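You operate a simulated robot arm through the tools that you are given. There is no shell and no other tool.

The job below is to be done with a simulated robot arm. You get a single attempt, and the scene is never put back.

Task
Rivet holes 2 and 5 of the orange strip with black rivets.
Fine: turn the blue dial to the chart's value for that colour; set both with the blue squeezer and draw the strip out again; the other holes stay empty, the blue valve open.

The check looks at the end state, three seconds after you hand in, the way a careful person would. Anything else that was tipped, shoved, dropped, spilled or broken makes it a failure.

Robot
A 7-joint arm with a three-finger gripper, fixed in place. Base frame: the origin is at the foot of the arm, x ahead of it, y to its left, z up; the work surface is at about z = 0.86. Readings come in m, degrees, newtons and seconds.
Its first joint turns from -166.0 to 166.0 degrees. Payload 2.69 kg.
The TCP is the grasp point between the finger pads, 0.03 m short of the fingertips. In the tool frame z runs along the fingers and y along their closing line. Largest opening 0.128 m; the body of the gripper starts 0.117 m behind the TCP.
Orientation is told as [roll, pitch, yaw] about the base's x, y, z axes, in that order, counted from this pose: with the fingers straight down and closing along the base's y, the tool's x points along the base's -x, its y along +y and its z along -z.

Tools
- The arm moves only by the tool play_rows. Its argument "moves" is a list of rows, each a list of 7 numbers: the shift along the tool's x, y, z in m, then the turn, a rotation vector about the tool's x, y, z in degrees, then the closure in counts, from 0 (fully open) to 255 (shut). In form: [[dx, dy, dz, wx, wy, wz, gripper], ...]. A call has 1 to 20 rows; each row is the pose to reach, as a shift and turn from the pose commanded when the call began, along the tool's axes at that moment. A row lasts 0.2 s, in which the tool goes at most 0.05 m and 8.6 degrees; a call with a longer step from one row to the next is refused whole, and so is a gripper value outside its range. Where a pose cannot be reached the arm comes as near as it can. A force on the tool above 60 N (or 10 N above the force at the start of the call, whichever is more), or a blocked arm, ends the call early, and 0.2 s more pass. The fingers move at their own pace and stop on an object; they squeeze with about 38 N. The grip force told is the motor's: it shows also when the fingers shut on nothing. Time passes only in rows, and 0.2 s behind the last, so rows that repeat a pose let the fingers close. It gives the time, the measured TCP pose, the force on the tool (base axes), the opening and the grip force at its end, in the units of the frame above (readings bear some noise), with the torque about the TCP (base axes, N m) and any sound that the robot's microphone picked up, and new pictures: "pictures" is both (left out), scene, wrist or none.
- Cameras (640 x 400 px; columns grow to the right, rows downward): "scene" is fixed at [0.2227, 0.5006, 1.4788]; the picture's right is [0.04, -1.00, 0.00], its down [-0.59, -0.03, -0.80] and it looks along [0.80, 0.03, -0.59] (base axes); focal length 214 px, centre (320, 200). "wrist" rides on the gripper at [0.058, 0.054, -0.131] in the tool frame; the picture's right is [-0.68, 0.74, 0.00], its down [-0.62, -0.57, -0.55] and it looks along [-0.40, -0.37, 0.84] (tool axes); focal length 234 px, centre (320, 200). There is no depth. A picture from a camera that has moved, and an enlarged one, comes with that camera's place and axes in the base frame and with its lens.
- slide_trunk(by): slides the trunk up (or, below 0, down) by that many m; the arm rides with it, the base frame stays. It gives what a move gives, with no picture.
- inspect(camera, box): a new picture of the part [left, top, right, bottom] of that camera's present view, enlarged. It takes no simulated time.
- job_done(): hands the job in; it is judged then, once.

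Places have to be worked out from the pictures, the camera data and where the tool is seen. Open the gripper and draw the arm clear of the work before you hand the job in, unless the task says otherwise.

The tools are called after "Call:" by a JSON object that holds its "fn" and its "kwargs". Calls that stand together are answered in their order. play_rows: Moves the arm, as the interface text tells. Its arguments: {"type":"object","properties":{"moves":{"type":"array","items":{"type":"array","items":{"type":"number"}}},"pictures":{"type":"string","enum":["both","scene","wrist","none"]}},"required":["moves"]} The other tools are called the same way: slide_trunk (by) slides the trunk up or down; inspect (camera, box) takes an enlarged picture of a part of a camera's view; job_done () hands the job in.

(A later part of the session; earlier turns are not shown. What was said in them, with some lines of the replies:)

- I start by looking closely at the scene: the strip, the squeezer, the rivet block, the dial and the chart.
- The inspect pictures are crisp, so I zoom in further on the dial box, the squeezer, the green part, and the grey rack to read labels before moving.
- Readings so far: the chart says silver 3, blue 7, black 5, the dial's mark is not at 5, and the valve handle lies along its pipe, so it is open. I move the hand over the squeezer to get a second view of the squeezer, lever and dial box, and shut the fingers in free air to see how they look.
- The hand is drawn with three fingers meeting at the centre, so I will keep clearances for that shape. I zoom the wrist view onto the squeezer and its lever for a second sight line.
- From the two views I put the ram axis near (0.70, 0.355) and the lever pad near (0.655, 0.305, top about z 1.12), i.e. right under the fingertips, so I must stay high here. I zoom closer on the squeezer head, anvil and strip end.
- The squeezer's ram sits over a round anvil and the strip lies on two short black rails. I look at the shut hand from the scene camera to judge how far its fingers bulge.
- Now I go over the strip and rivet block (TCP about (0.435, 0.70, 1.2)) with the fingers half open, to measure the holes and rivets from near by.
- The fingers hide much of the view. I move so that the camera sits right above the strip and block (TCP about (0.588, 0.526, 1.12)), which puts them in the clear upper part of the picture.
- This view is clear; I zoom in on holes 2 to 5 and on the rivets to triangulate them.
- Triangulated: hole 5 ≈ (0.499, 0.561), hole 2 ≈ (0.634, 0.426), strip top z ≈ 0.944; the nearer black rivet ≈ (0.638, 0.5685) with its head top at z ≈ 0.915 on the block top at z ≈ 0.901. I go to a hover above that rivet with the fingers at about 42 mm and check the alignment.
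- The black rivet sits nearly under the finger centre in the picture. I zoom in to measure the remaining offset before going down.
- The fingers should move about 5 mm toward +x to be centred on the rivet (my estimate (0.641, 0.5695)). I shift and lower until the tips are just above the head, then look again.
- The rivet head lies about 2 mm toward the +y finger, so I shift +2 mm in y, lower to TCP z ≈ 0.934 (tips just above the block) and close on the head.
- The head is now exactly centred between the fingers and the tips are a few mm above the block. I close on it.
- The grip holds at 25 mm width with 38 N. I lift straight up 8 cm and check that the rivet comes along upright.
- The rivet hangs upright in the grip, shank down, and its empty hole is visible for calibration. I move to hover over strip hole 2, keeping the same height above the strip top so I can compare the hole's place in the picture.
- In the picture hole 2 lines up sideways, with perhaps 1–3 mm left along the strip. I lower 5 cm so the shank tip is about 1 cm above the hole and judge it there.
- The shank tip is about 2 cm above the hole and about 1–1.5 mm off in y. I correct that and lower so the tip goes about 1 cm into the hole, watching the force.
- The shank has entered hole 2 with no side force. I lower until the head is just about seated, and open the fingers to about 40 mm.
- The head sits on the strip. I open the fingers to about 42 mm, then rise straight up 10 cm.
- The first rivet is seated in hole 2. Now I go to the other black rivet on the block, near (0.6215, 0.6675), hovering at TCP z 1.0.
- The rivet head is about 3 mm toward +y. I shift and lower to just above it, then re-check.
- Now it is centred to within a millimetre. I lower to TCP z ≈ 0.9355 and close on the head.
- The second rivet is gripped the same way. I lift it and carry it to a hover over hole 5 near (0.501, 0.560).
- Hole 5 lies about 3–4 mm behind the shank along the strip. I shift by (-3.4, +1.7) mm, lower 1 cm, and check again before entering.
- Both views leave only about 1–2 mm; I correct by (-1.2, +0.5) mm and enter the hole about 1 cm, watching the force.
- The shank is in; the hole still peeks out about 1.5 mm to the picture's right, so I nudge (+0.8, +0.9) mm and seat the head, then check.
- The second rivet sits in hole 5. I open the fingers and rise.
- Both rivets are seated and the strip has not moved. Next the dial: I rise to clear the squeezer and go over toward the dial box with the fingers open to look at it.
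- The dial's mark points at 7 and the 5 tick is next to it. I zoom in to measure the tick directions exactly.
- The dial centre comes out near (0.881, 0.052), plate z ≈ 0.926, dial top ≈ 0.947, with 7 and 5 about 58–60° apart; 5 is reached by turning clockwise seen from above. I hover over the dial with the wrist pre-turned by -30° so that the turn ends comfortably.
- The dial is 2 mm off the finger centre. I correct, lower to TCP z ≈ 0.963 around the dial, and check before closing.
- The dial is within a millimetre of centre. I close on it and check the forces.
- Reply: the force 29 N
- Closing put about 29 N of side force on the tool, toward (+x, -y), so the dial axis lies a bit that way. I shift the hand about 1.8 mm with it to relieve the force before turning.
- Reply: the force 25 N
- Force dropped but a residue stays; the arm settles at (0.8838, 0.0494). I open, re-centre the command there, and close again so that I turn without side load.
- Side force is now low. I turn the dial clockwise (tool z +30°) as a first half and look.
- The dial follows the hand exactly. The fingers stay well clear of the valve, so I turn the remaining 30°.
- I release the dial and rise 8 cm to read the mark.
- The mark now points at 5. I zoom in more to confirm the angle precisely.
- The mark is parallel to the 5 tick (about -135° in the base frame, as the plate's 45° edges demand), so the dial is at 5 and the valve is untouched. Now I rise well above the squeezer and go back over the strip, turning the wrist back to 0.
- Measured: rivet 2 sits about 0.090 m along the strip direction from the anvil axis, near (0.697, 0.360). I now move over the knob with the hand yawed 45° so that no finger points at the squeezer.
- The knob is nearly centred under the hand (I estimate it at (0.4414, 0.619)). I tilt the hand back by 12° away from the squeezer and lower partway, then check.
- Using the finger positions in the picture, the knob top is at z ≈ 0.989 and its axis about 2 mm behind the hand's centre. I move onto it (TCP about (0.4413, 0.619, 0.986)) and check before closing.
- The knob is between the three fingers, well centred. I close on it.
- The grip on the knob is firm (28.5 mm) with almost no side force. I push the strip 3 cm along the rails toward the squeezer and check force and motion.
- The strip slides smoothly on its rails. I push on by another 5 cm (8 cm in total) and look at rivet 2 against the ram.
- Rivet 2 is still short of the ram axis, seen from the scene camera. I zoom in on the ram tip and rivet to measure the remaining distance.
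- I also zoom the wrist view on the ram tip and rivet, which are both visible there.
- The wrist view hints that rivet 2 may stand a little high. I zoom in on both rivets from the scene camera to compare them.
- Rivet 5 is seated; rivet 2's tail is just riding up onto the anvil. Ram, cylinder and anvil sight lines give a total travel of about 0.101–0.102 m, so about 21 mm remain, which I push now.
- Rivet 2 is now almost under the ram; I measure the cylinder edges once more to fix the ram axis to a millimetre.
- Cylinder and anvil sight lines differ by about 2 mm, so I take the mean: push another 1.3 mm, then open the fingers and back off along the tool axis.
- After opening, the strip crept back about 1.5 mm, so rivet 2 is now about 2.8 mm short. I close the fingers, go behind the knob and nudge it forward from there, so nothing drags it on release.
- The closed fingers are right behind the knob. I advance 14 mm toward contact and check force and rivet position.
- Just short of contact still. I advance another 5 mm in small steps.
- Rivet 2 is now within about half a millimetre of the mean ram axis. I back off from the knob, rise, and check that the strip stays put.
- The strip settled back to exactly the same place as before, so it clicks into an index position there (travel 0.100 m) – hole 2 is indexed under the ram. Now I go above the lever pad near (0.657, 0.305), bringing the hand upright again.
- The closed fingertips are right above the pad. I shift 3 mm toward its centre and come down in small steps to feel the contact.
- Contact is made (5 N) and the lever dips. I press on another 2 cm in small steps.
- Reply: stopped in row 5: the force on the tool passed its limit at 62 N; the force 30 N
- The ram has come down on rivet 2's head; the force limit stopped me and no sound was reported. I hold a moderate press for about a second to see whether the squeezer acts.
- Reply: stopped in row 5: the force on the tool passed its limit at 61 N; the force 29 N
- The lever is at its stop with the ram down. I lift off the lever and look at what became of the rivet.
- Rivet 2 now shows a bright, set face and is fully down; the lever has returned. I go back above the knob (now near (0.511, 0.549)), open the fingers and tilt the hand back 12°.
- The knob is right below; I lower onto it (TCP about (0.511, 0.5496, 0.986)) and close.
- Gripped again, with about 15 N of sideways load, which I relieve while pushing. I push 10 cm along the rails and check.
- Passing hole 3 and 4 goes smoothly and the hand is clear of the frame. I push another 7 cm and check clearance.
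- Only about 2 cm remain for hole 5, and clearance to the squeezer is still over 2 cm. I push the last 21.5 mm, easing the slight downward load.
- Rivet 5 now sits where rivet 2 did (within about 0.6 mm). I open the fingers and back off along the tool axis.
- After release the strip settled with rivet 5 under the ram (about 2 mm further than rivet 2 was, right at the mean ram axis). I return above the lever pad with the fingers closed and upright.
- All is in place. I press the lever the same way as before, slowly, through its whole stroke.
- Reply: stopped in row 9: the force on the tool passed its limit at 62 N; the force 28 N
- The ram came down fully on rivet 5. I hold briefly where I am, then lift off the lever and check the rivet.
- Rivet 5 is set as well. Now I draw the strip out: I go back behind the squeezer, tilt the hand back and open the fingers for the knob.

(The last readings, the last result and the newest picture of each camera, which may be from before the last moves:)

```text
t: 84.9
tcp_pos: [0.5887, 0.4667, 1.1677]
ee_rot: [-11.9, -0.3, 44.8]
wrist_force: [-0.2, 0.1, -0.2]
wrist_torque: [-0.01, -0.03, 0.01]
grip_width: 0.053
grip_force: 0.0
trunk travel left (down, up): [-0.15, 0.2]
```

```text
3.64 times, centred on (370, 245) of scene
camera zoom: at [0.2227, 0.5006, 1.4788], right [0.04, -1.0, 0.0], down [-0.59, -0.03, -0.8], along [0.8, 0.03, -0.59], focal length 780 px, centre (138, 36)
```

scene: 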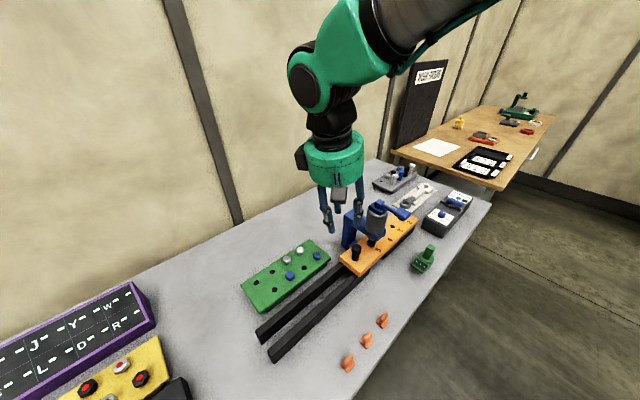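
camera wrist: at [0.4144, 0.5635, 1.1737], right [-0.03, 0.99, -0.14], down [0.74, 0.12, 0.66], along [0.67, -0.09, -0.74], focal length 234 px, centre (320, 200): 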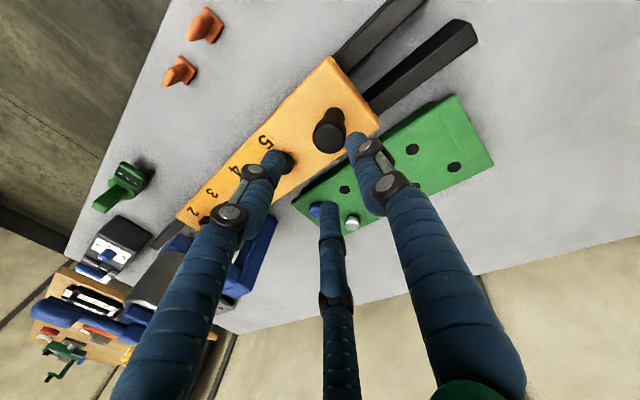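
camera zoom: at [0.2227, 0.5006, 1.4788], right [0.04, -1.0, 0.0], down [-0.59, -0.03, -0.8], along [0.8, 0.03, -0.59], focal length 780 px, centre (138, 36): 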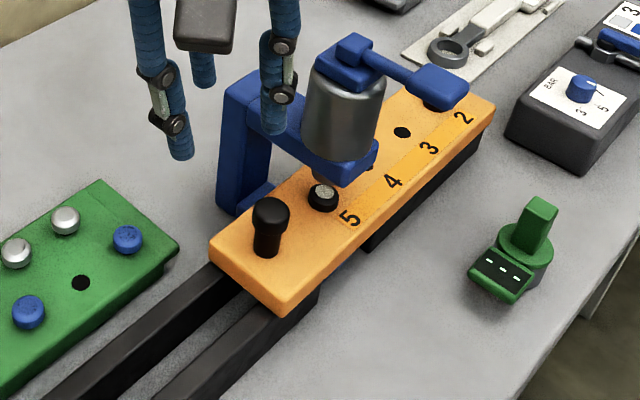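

Both rivets show set faces and the strip stands at its end position. I come down toward the knob along the same line I left by, stopping just above it to check.

Call:
{"fn": "play_rows", "kwargs": {"moves": [[-0.001, -0.014, 0.04, 0, 0, 0, 150], [-0.002, -0.028, 0.08, 0, 0, 0, 150], [-0.0036, -0.0409, 0.12, 0, 0, 0, 150], [-0.0036, -0.0409, 0.145, 0, 0, 0, 150], [-0.0036, -0.0409, 0.145, 0, 0, 0, 150]], "pictures": "none"}}

Call:
{"fn": "inspect", "kwargs": {"camera": "wrist", "box": [250, 80, 390, 220]}}

Call:
{"fn": "inspect", "kwargs": {"camera": "scene", "box": [320, 210, 400, 290]}}

```text
t: 86.1
tcp_pos: [0.6412, 0.4201, 1.0337]
ee_rot: [-11.9, -0.1, 44.9]
wrist_force: [0.6, -0.2, -0.2]
wrist_torque: [-0.01, -0.02, -0.02]
grip_width: 0.0525
grip_force: 0.1
trunk travel left (down, up): [-0.15, 0.2]
```

```text
2.86 times, centred on (320, 150) of wrist
camera zoom: at [0.5422, 0.434, 1.1486], right [-0.03, 0.99, -0.15], down [0.75, 0.12, 0.65], along [0.67, -0.09, -0.74], focal length 669 px, centre (320, 343)
```

zoom: 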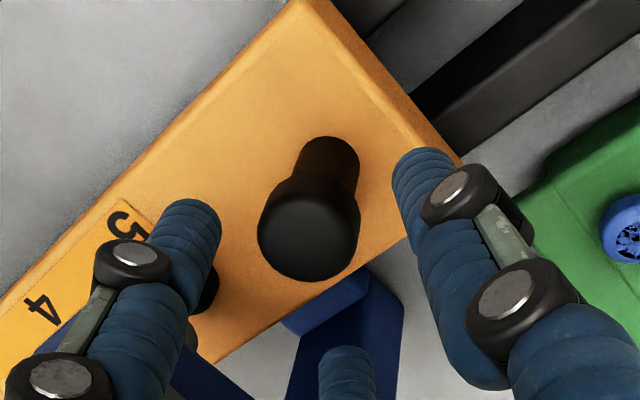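

```text
5.00 times, centred on (360, 250) of scene
camera zoom: at [0.2227, 0.5006, 1.4788], right [0.04, -1.0, 0.0], down [-0.59, -0.03, -0.8], along [0.8, 0.03, -0.59], focal length 1072 px, centre (120, -50)
```

zoom: 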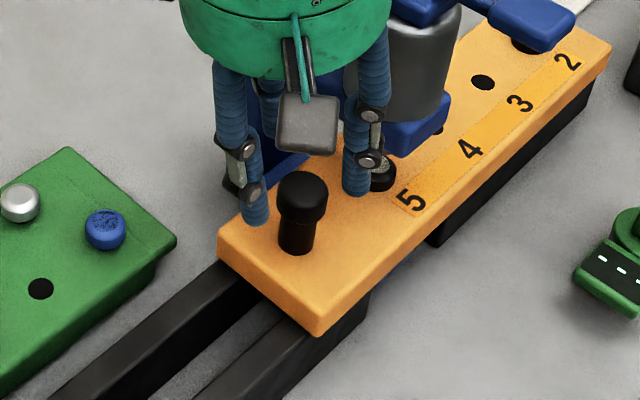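

The knob is lined up. I lower the last 48 mm along the tool axis and close on it.

Call:
{"fn": "play_rows", "kwargs": {"moves": [[0, 0, 0.025, 0, 0, 0, 150], [0, 0, 0.0475, 0, 0, 0, 150], [0, 0, 0.0475, 0, 0, 0, 150], [0, 0, 0.0475, 0, 0, 0, 200], [0, 0, 0.0475, 0, 0, 0, 255], [0, 0, 0.0475, 0, 0, 0, 255], [0, 0, 0.0475, 0, 0, 0, 255]], "pictures": "none"}}

Call:
{"fn": "inspect", "kwargs": {"camera": "wrist", "box": [250, 80, 390, 220]}}

```text
t: 87.7
tcp_pos: [0.6462, 0.415, 0.987]
ee_rot: [-11.9, -0.1, 44.9]
wrist_force: [-3.7, -6.8, 1.5]
wrist_torque: [-0.13, 0.01, -0.09]
grip_width: 0.0308
grip_force: 37.8
trunk travel left (down, up): [-0.15, 0.2]
```

```text
2.86 times, centred on (320, 150) of wrist
camera zoom: at [0.5486, 0.4273, 1.1026], right [-0.03, 0.99, -0.15], down [0.75, 0.12, 0.65], along [0.67, -0.09, -0.74], focal length 669 px, centre (320, 343)
```

zoom: 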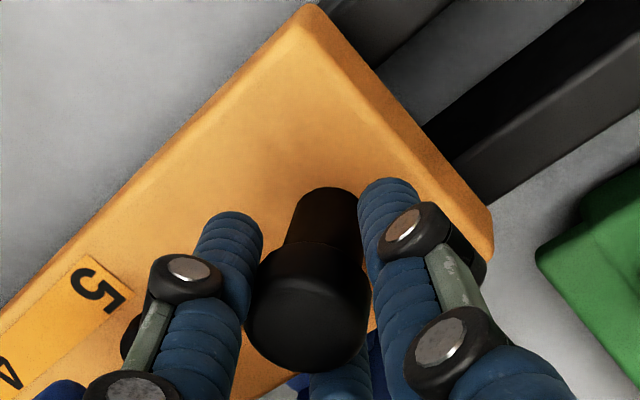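

The knob is gripped (31 mm) with little side load. I draw the strip back out along the rails, first 10 cm.

Call:
{"fn": "play_rows", "kwargs": {"moves": [[0, 0.0098, -0.0021, 0, 0, 0, 255], [0, 0.0235, -0.005, 0, 0, 0, 255], [0, 0.0391, -0.0083, 0, 0, 0, 255], [0, 0.0548, -0.0116, 0, 0, 0, 255], [0, 0.0704, -0.015, 0, 0, 0, 255], [0, 0.0861, -0.0183, 0, 0, 0, 255], [0, 0.0978, -0.0208, 0, 0, 0, 255], [0, 0.0978, -0.0208, 0, 0, 0, 255]], "pictures": "none"}}

Call:
{"fn": "inspect", "kwargs": {"camera": "scene", "box": [290, 190, 430, 320]}}

```text
t: 89.5
tcp_pos: [0.5761, 0.4855, 0.9869]
ee_rot: [-11.9, -0.1, 44.8]
wrist_force: [-5.6, -2.1, -8.4]
wrist_torque: [-0.02, 0.05, -0.03]
grip_width: 0.0308
grip_force: 38.0
trunk travel left (down, up): [-0.15, 0.2]
```

```text
3.08 times, centred on (360, 255) of scene
camera zoom: at [0.2227, 0.5006, 1.4788], right [0.04, -1.0, 0.0], down [-0.59, -0.03, -0.8], along [0.8, 0.03, -0.59], focal length 660 px, centre (197, 31)
```

zoom: 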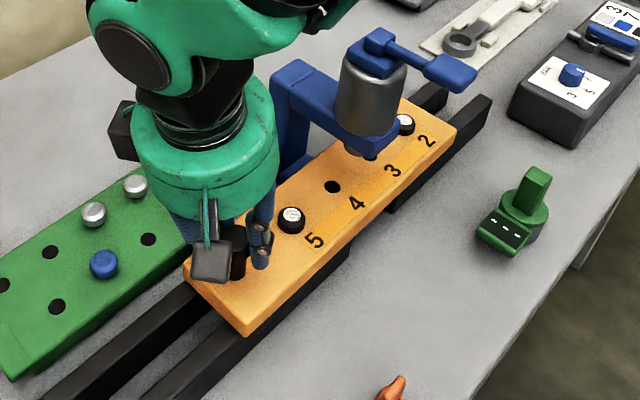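

The strip comes out smoothly with both rivets set. I pull on the remaining 19 cm to its starting place, easing the slight upward load.

Call:
{"fn": "play_rows", "kwargs": {"moves": [[0, 0.0147, -0.0026, 0, 0, 0, 255], [0, 0.0293, -0.0057, 0, 0, 0, 255], [0, 0.044, -0.0087, 0, 0, 0, 255], [0, 0.0587, -0.0118, 0, 0, 0, 255], [0, 0.0733, -0.0149, 0, 0, 0, 255], [0, 0.088, -0.018, 0, 0, 0, 255], [0, 0.1027, -0.0211, 0, 0, 0, 255], [0, 0.1174, -0.0242, 0, 0, 0, 255], [0, 0.132, -0.0273, 0, 0, 0, 255], [0, 0.1467, -0.0304, 0, 0, 0, 255], [0, 0.1614, -0.0334, 0, 0, 0, 255], [0, 0.176, -0.0365, 0, 0, 0, 255], [0, 0.1863, -0.0386, 0, 0, 0, 255], [0, 0.1863, -0.0386, 0, 0, 0, 255]], "pictures": "scene"}}

Call:
{"fn": "inspect", "kwargs": {"camera": "scene", "box": [240, 200, 410, 370]}}

```text
t: 92.5
tcp_pos: [0.4399, 0.6198, 0.9867]
ee_rot: [-11.9, -0.1, 44.9]
wrist_force: [-20.6, -11.6, -7.1]
wrist_torque: [0.13, 0.22, -0.16]
grip_width: 0.0308
grip_force: 38.4
trunk travel left (down, up): [-0.15, 0.2]
```

scene: 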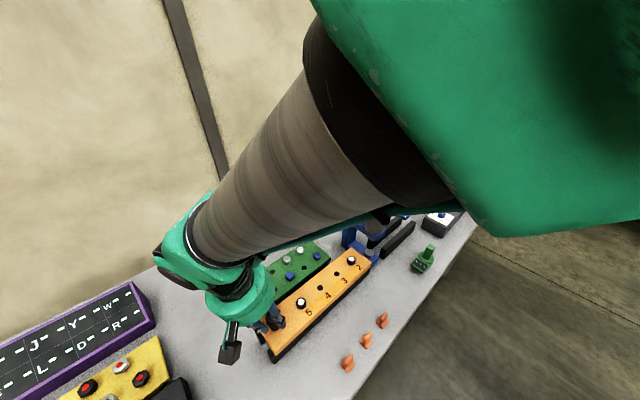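

```text
2.35 times, centred on (325, 285) of scene
camera zoom: at [0.2227, 0.5006, 1.4788], right [0.04, -1.0, 0.0], down [-0.59, -0.03, -0.8], along [0.8, 0.03, -0.59], focal length 505 px, centre (308, 0)
```

zoom: 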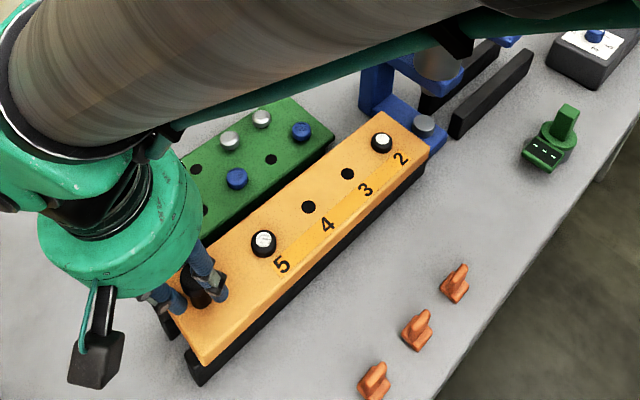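

The strip is back at its start. There is about 23 N of sideways load from a small drift, so I relieve it before letting go.

Call:
{"fn": "play_rows", "kwargs": {"moves": [[0.001, 0, 0.0003, 0, 0, 0, 255], [0.002, 0, 0.0006, 0, 0, 0, 255], [0.002, 0, 0.0006, 0, 0, 0, 255]], "pictures": "none"}}

```text
t: 93.3
tcp_pos: [0.4411, 0.6187, 0.9877]
ee_rot: [-11.8, -0.3, 44.9]
wrist_force: [-5.9, 1.6, -7.2]
wrist_torque: [0.12, 0.1, 0.05]
grip_width: 0.0307
grip_force: 37.9
trunk travel left (down, up): [-0.15, 0.2]
```

Load is down to about 6 N. I open the fingers and back off along the tool axis, then rise.

Call:
{"fn": "play_rows", "kwargs": {"moves": [[0, 0, 0, 0, 0, 0, 200], [0, 0, 0, 0, 0, 0, 150], [0, 0, 0, 0, 0, 0, 150], [0, 0, -0.03, 0, 0, 0, 150], [0, 0, -0.07, 0, 0, 0, 150], [0, 0, -0.11, 0, 0, 0, 150], [0, 0, -0.15, 0, 0, 0, 150], [0, 0, -0.19, 0, 0, 0, 150], [0, 0, -0.23, 0, 0, 0, 150], [0, 0, -0.23, 0, 0, 0, 150]], "pictures": "both"}}

Call:
{"fn": "inspect", "kwargs": {"camera": "scene", "box": [240, 200, 410, 370]}}

```text
t: 95.5
tcp_pos: [0.4065, 0.6521, 1.2113]
ee_rot: [-11.9, -0.3, 44.9]
wrist_force: [-0.7, -0.6, -0.2]
wrist_torque: [0.01, -0.02, 0.03]
grip_width: 0.0528
grip_force: 0.1
trunk travel left (down, up): [-0.15, 0.2]
camera wrist: at [0.3086, 0.6654, 1.3288], right [-0.03, 0.99, -0.15], down [0.75, 0.12, 0.66], along [0.67, -0.09, -0.74], focal length 234 px, centre (320, 200)
```

scene: 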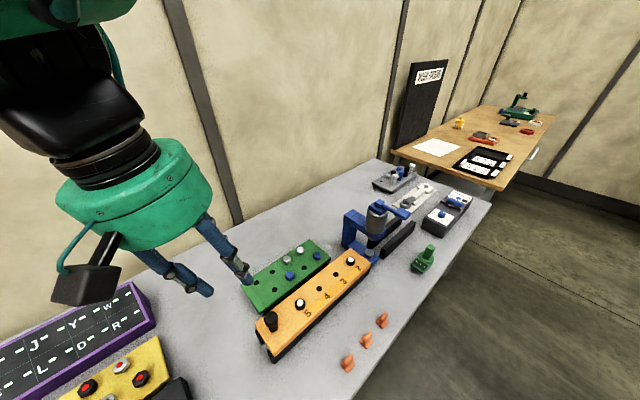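
wrist: 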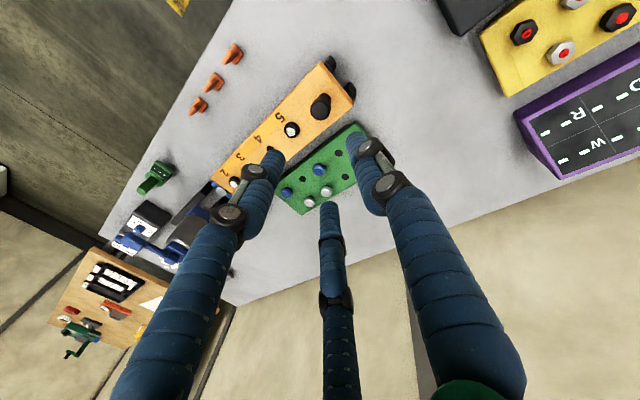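

```text
2.35 times, centred on (325, 285) of scene
camera zoom: at [0.2227, 0.5006, 1.4788], right [0.04, -1.0, 0.0], down [-0.59, -0.03, -0.8], along [0.8, 0.03, -0.59], focal length 505 px, centre (308, 0)
```

zoom: 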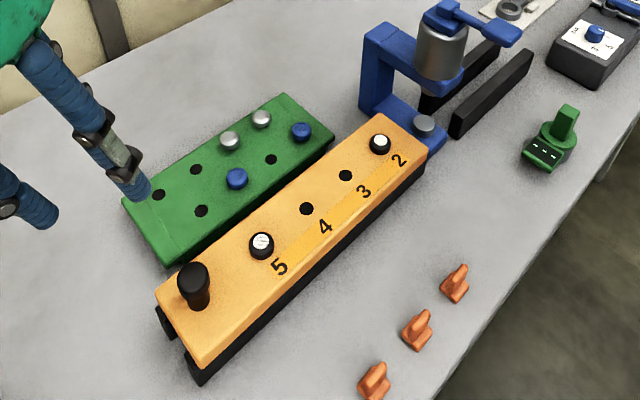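

The strip is released at its start position. I compare with the first picture and check the dial, valve and everything around.

Call:
{"fn": "inspect", "kwargs": {"camera": "scene", "box": [230, 180, 430, 380]}}

Call:
{"fn": "inspect", "kwargs": {"camera": "scene", "box": [418, 184, 478, 240]}}

Call:
{"fn": "inspect", "kwargs": {"camera": "scene", "box": [360, 140, 500, 280]}}

Call:
{"fn": "inspect", "kwargs": {"camera": "scene", "box": [290, 240, 370, 320]}}

```text
2.00 times, centred on (330, 280) of scene
camera zoom: at [0.2227, 0.5006, 1.4788], right [0.04, -1.0, 0.0], down [-0.59, -0.03, -0.8], along [0.8, 0.03, -0.59], focal length 429 px, centre (300, 40)
```

zoom: 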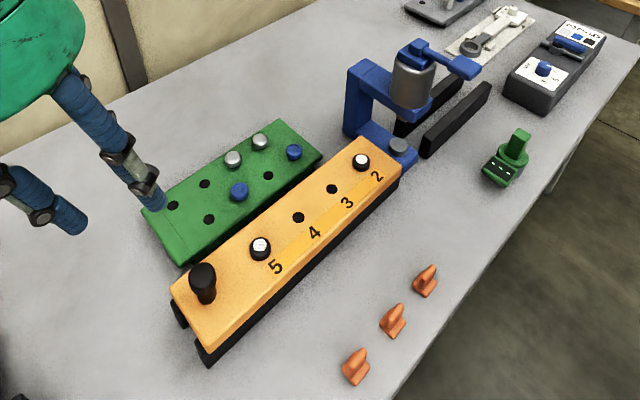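

```text
7.14 times, centred on (448, 212) of scene
camera zoom: at [0.2227, 0.5006, 1.4788], right [0.04, -1.0, 0.0], down [-0.59, -0.03, -0.8], along [0.8, 0.03, -0.59], focal length 1532 px, centre (-594, 114)
```

zoom: 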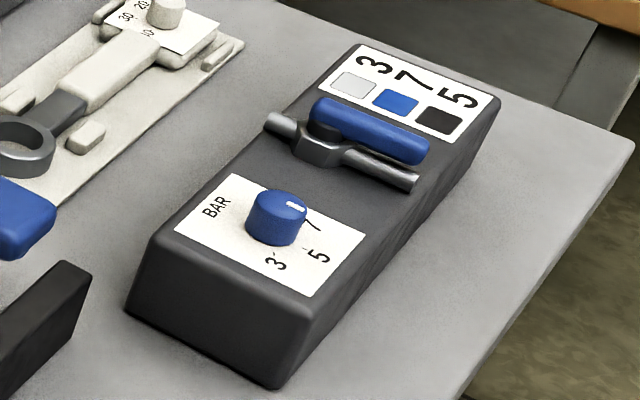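

```text
2.86 times, centred on (430, 210) of scene
camera zoom: at [0.2227, 0.5006, 1.4788], right [0.04, -1.0, 0.0], down [-0.59, -0.03, -0.8], along [0.8, 0.03, -0.59], focal length 613 px, centre (6, 171)
```

zoom: 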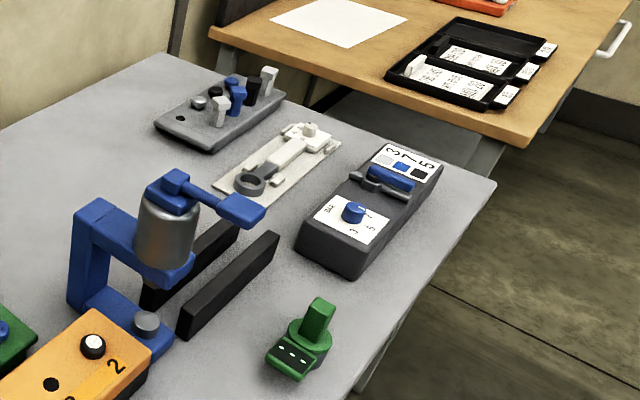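

```text
5.00 times, centred on (330, 280) of scene
camera zoom: at [0.2227, 0.5006, 1.4788], right [0.04, -1.0, 0.0], down [-0.59, -0.03, -0.8], along [0.8, 0.03, -0.59], focal length 1072 px, centre (270, -200)
```

zoom: 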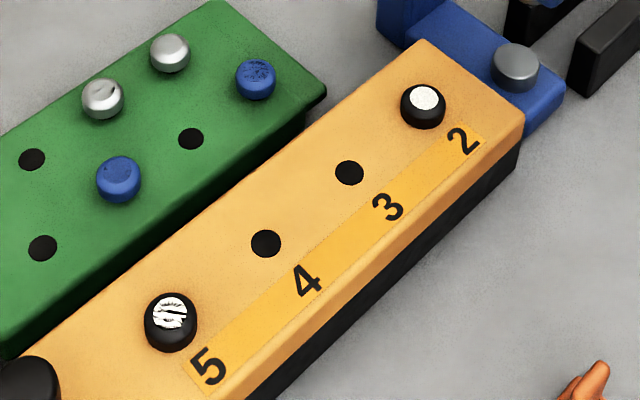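

All matches the first picture: strip back in place, holes 3 and 4 empty, rivets in 2 and 5 set, dial at 5, valve open, nothing else moved. I raise the arm clear, upright, with the gripper fully open.

Call:
{"fn": "play_rows", "kwargs": {"moves": [[0, -0.0088, -0.0416, -3, 0, 0, 150], [0, -0.0176, -0.0832, -6, 0, 0, 100], [0, -0.0265, -0.1247, -9, 0, 0, 50], [0, -0.0353, -0.1663, -11.9, 0, 0, 0], [0, -0.0353, -0.1663, -11.9, 0, 0, 0], [0, -0.0353, -0.1663, -11.9, 0, 0, 0]], "pictures": "both"}}

Call:
{"fn": "inspect", "kwargs": {"camera": "scene", "box": [436, 200, 460, 224]}}

```text
t: 96.9
tcp_pos: [0.4054, 0.6514, 1.3832]
ee_rot: [-0.1, 0.0, 44.9]
wrist_force: [0.6, 0.3, -0.2]
wrist_torque: [0.01, 0.08, 0.04]
grip_width: 0.1279
grip_force: 0.1
trunk travel left (down, up): [-0.15, 0.2]
camera wrist: at [0.3268, 0.6464, 1.5126], right [-0.04, 1.0, 0.0], down [0.83, 0.03, 0.55], along [0.55, 0.02, -0.84], focal length 234 px, centre (320, 200)
```

scene: 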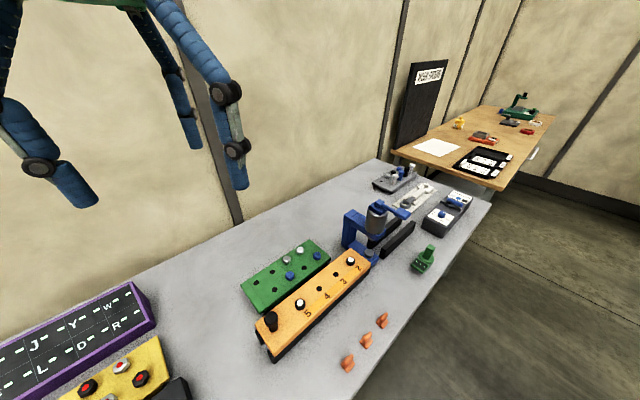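
wrist: 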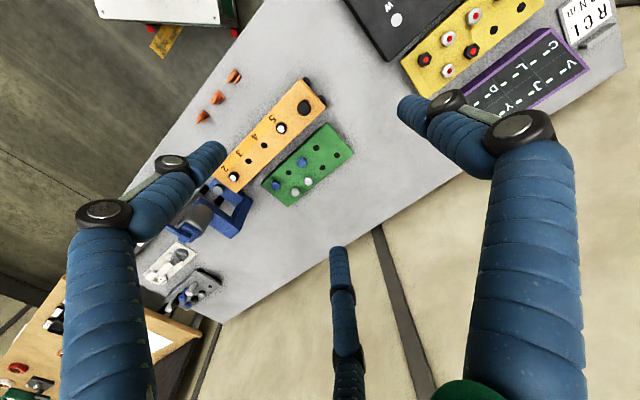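

```text
16.00 times, centred on (448, 212) of scene
camera zoom: at [0.2227, 0.5006, 1.4788], right [0.04, -1.0, 0.0], down [-0.59, -0.03, -0.8], along [0.8, 0.03, -0.59], focal length 3432 px, centre (-1728, 8)
```

zoom: 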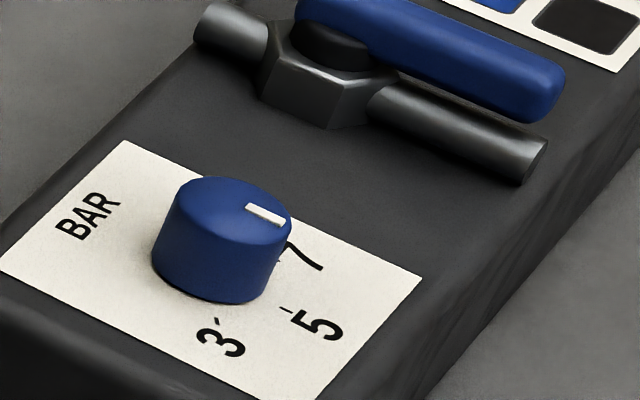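

The dial's mark works out to -134.5°, right on the 5 tick; the valve handle lies along its pipe (open), the strip is out with rivets set in holes 2 and 5, and the arm is clear with the gripper open. I hand the job in.

Call:
{"fn": "job_done", "kwargs": {}}

```text
The job is handed in.
```

I riveted holes 2 and 5 of the orange strip with black rivets and handed the job in. I don't have the result of the check.

- **Dial:** the chart gives 5 for black. The blue dial stood at 7, and I turned it to 5; its mark now lines up with the 5 tick.
- **Rivets:** both black rivets came from the green block. Each was pressed once with the blue squeezer and now shows a bright, flattened top. The microphone picked up no sound during the presses, so I'm going by how the rivets look.
- **Strip:** it is drawn out and back where it started. Holes 3 and 4 are empty.
- **Valve:** the blue valve is untouched and open.

In the last pictures nothing else had been moved. The gripper is open and the arm is raised clear of the work.
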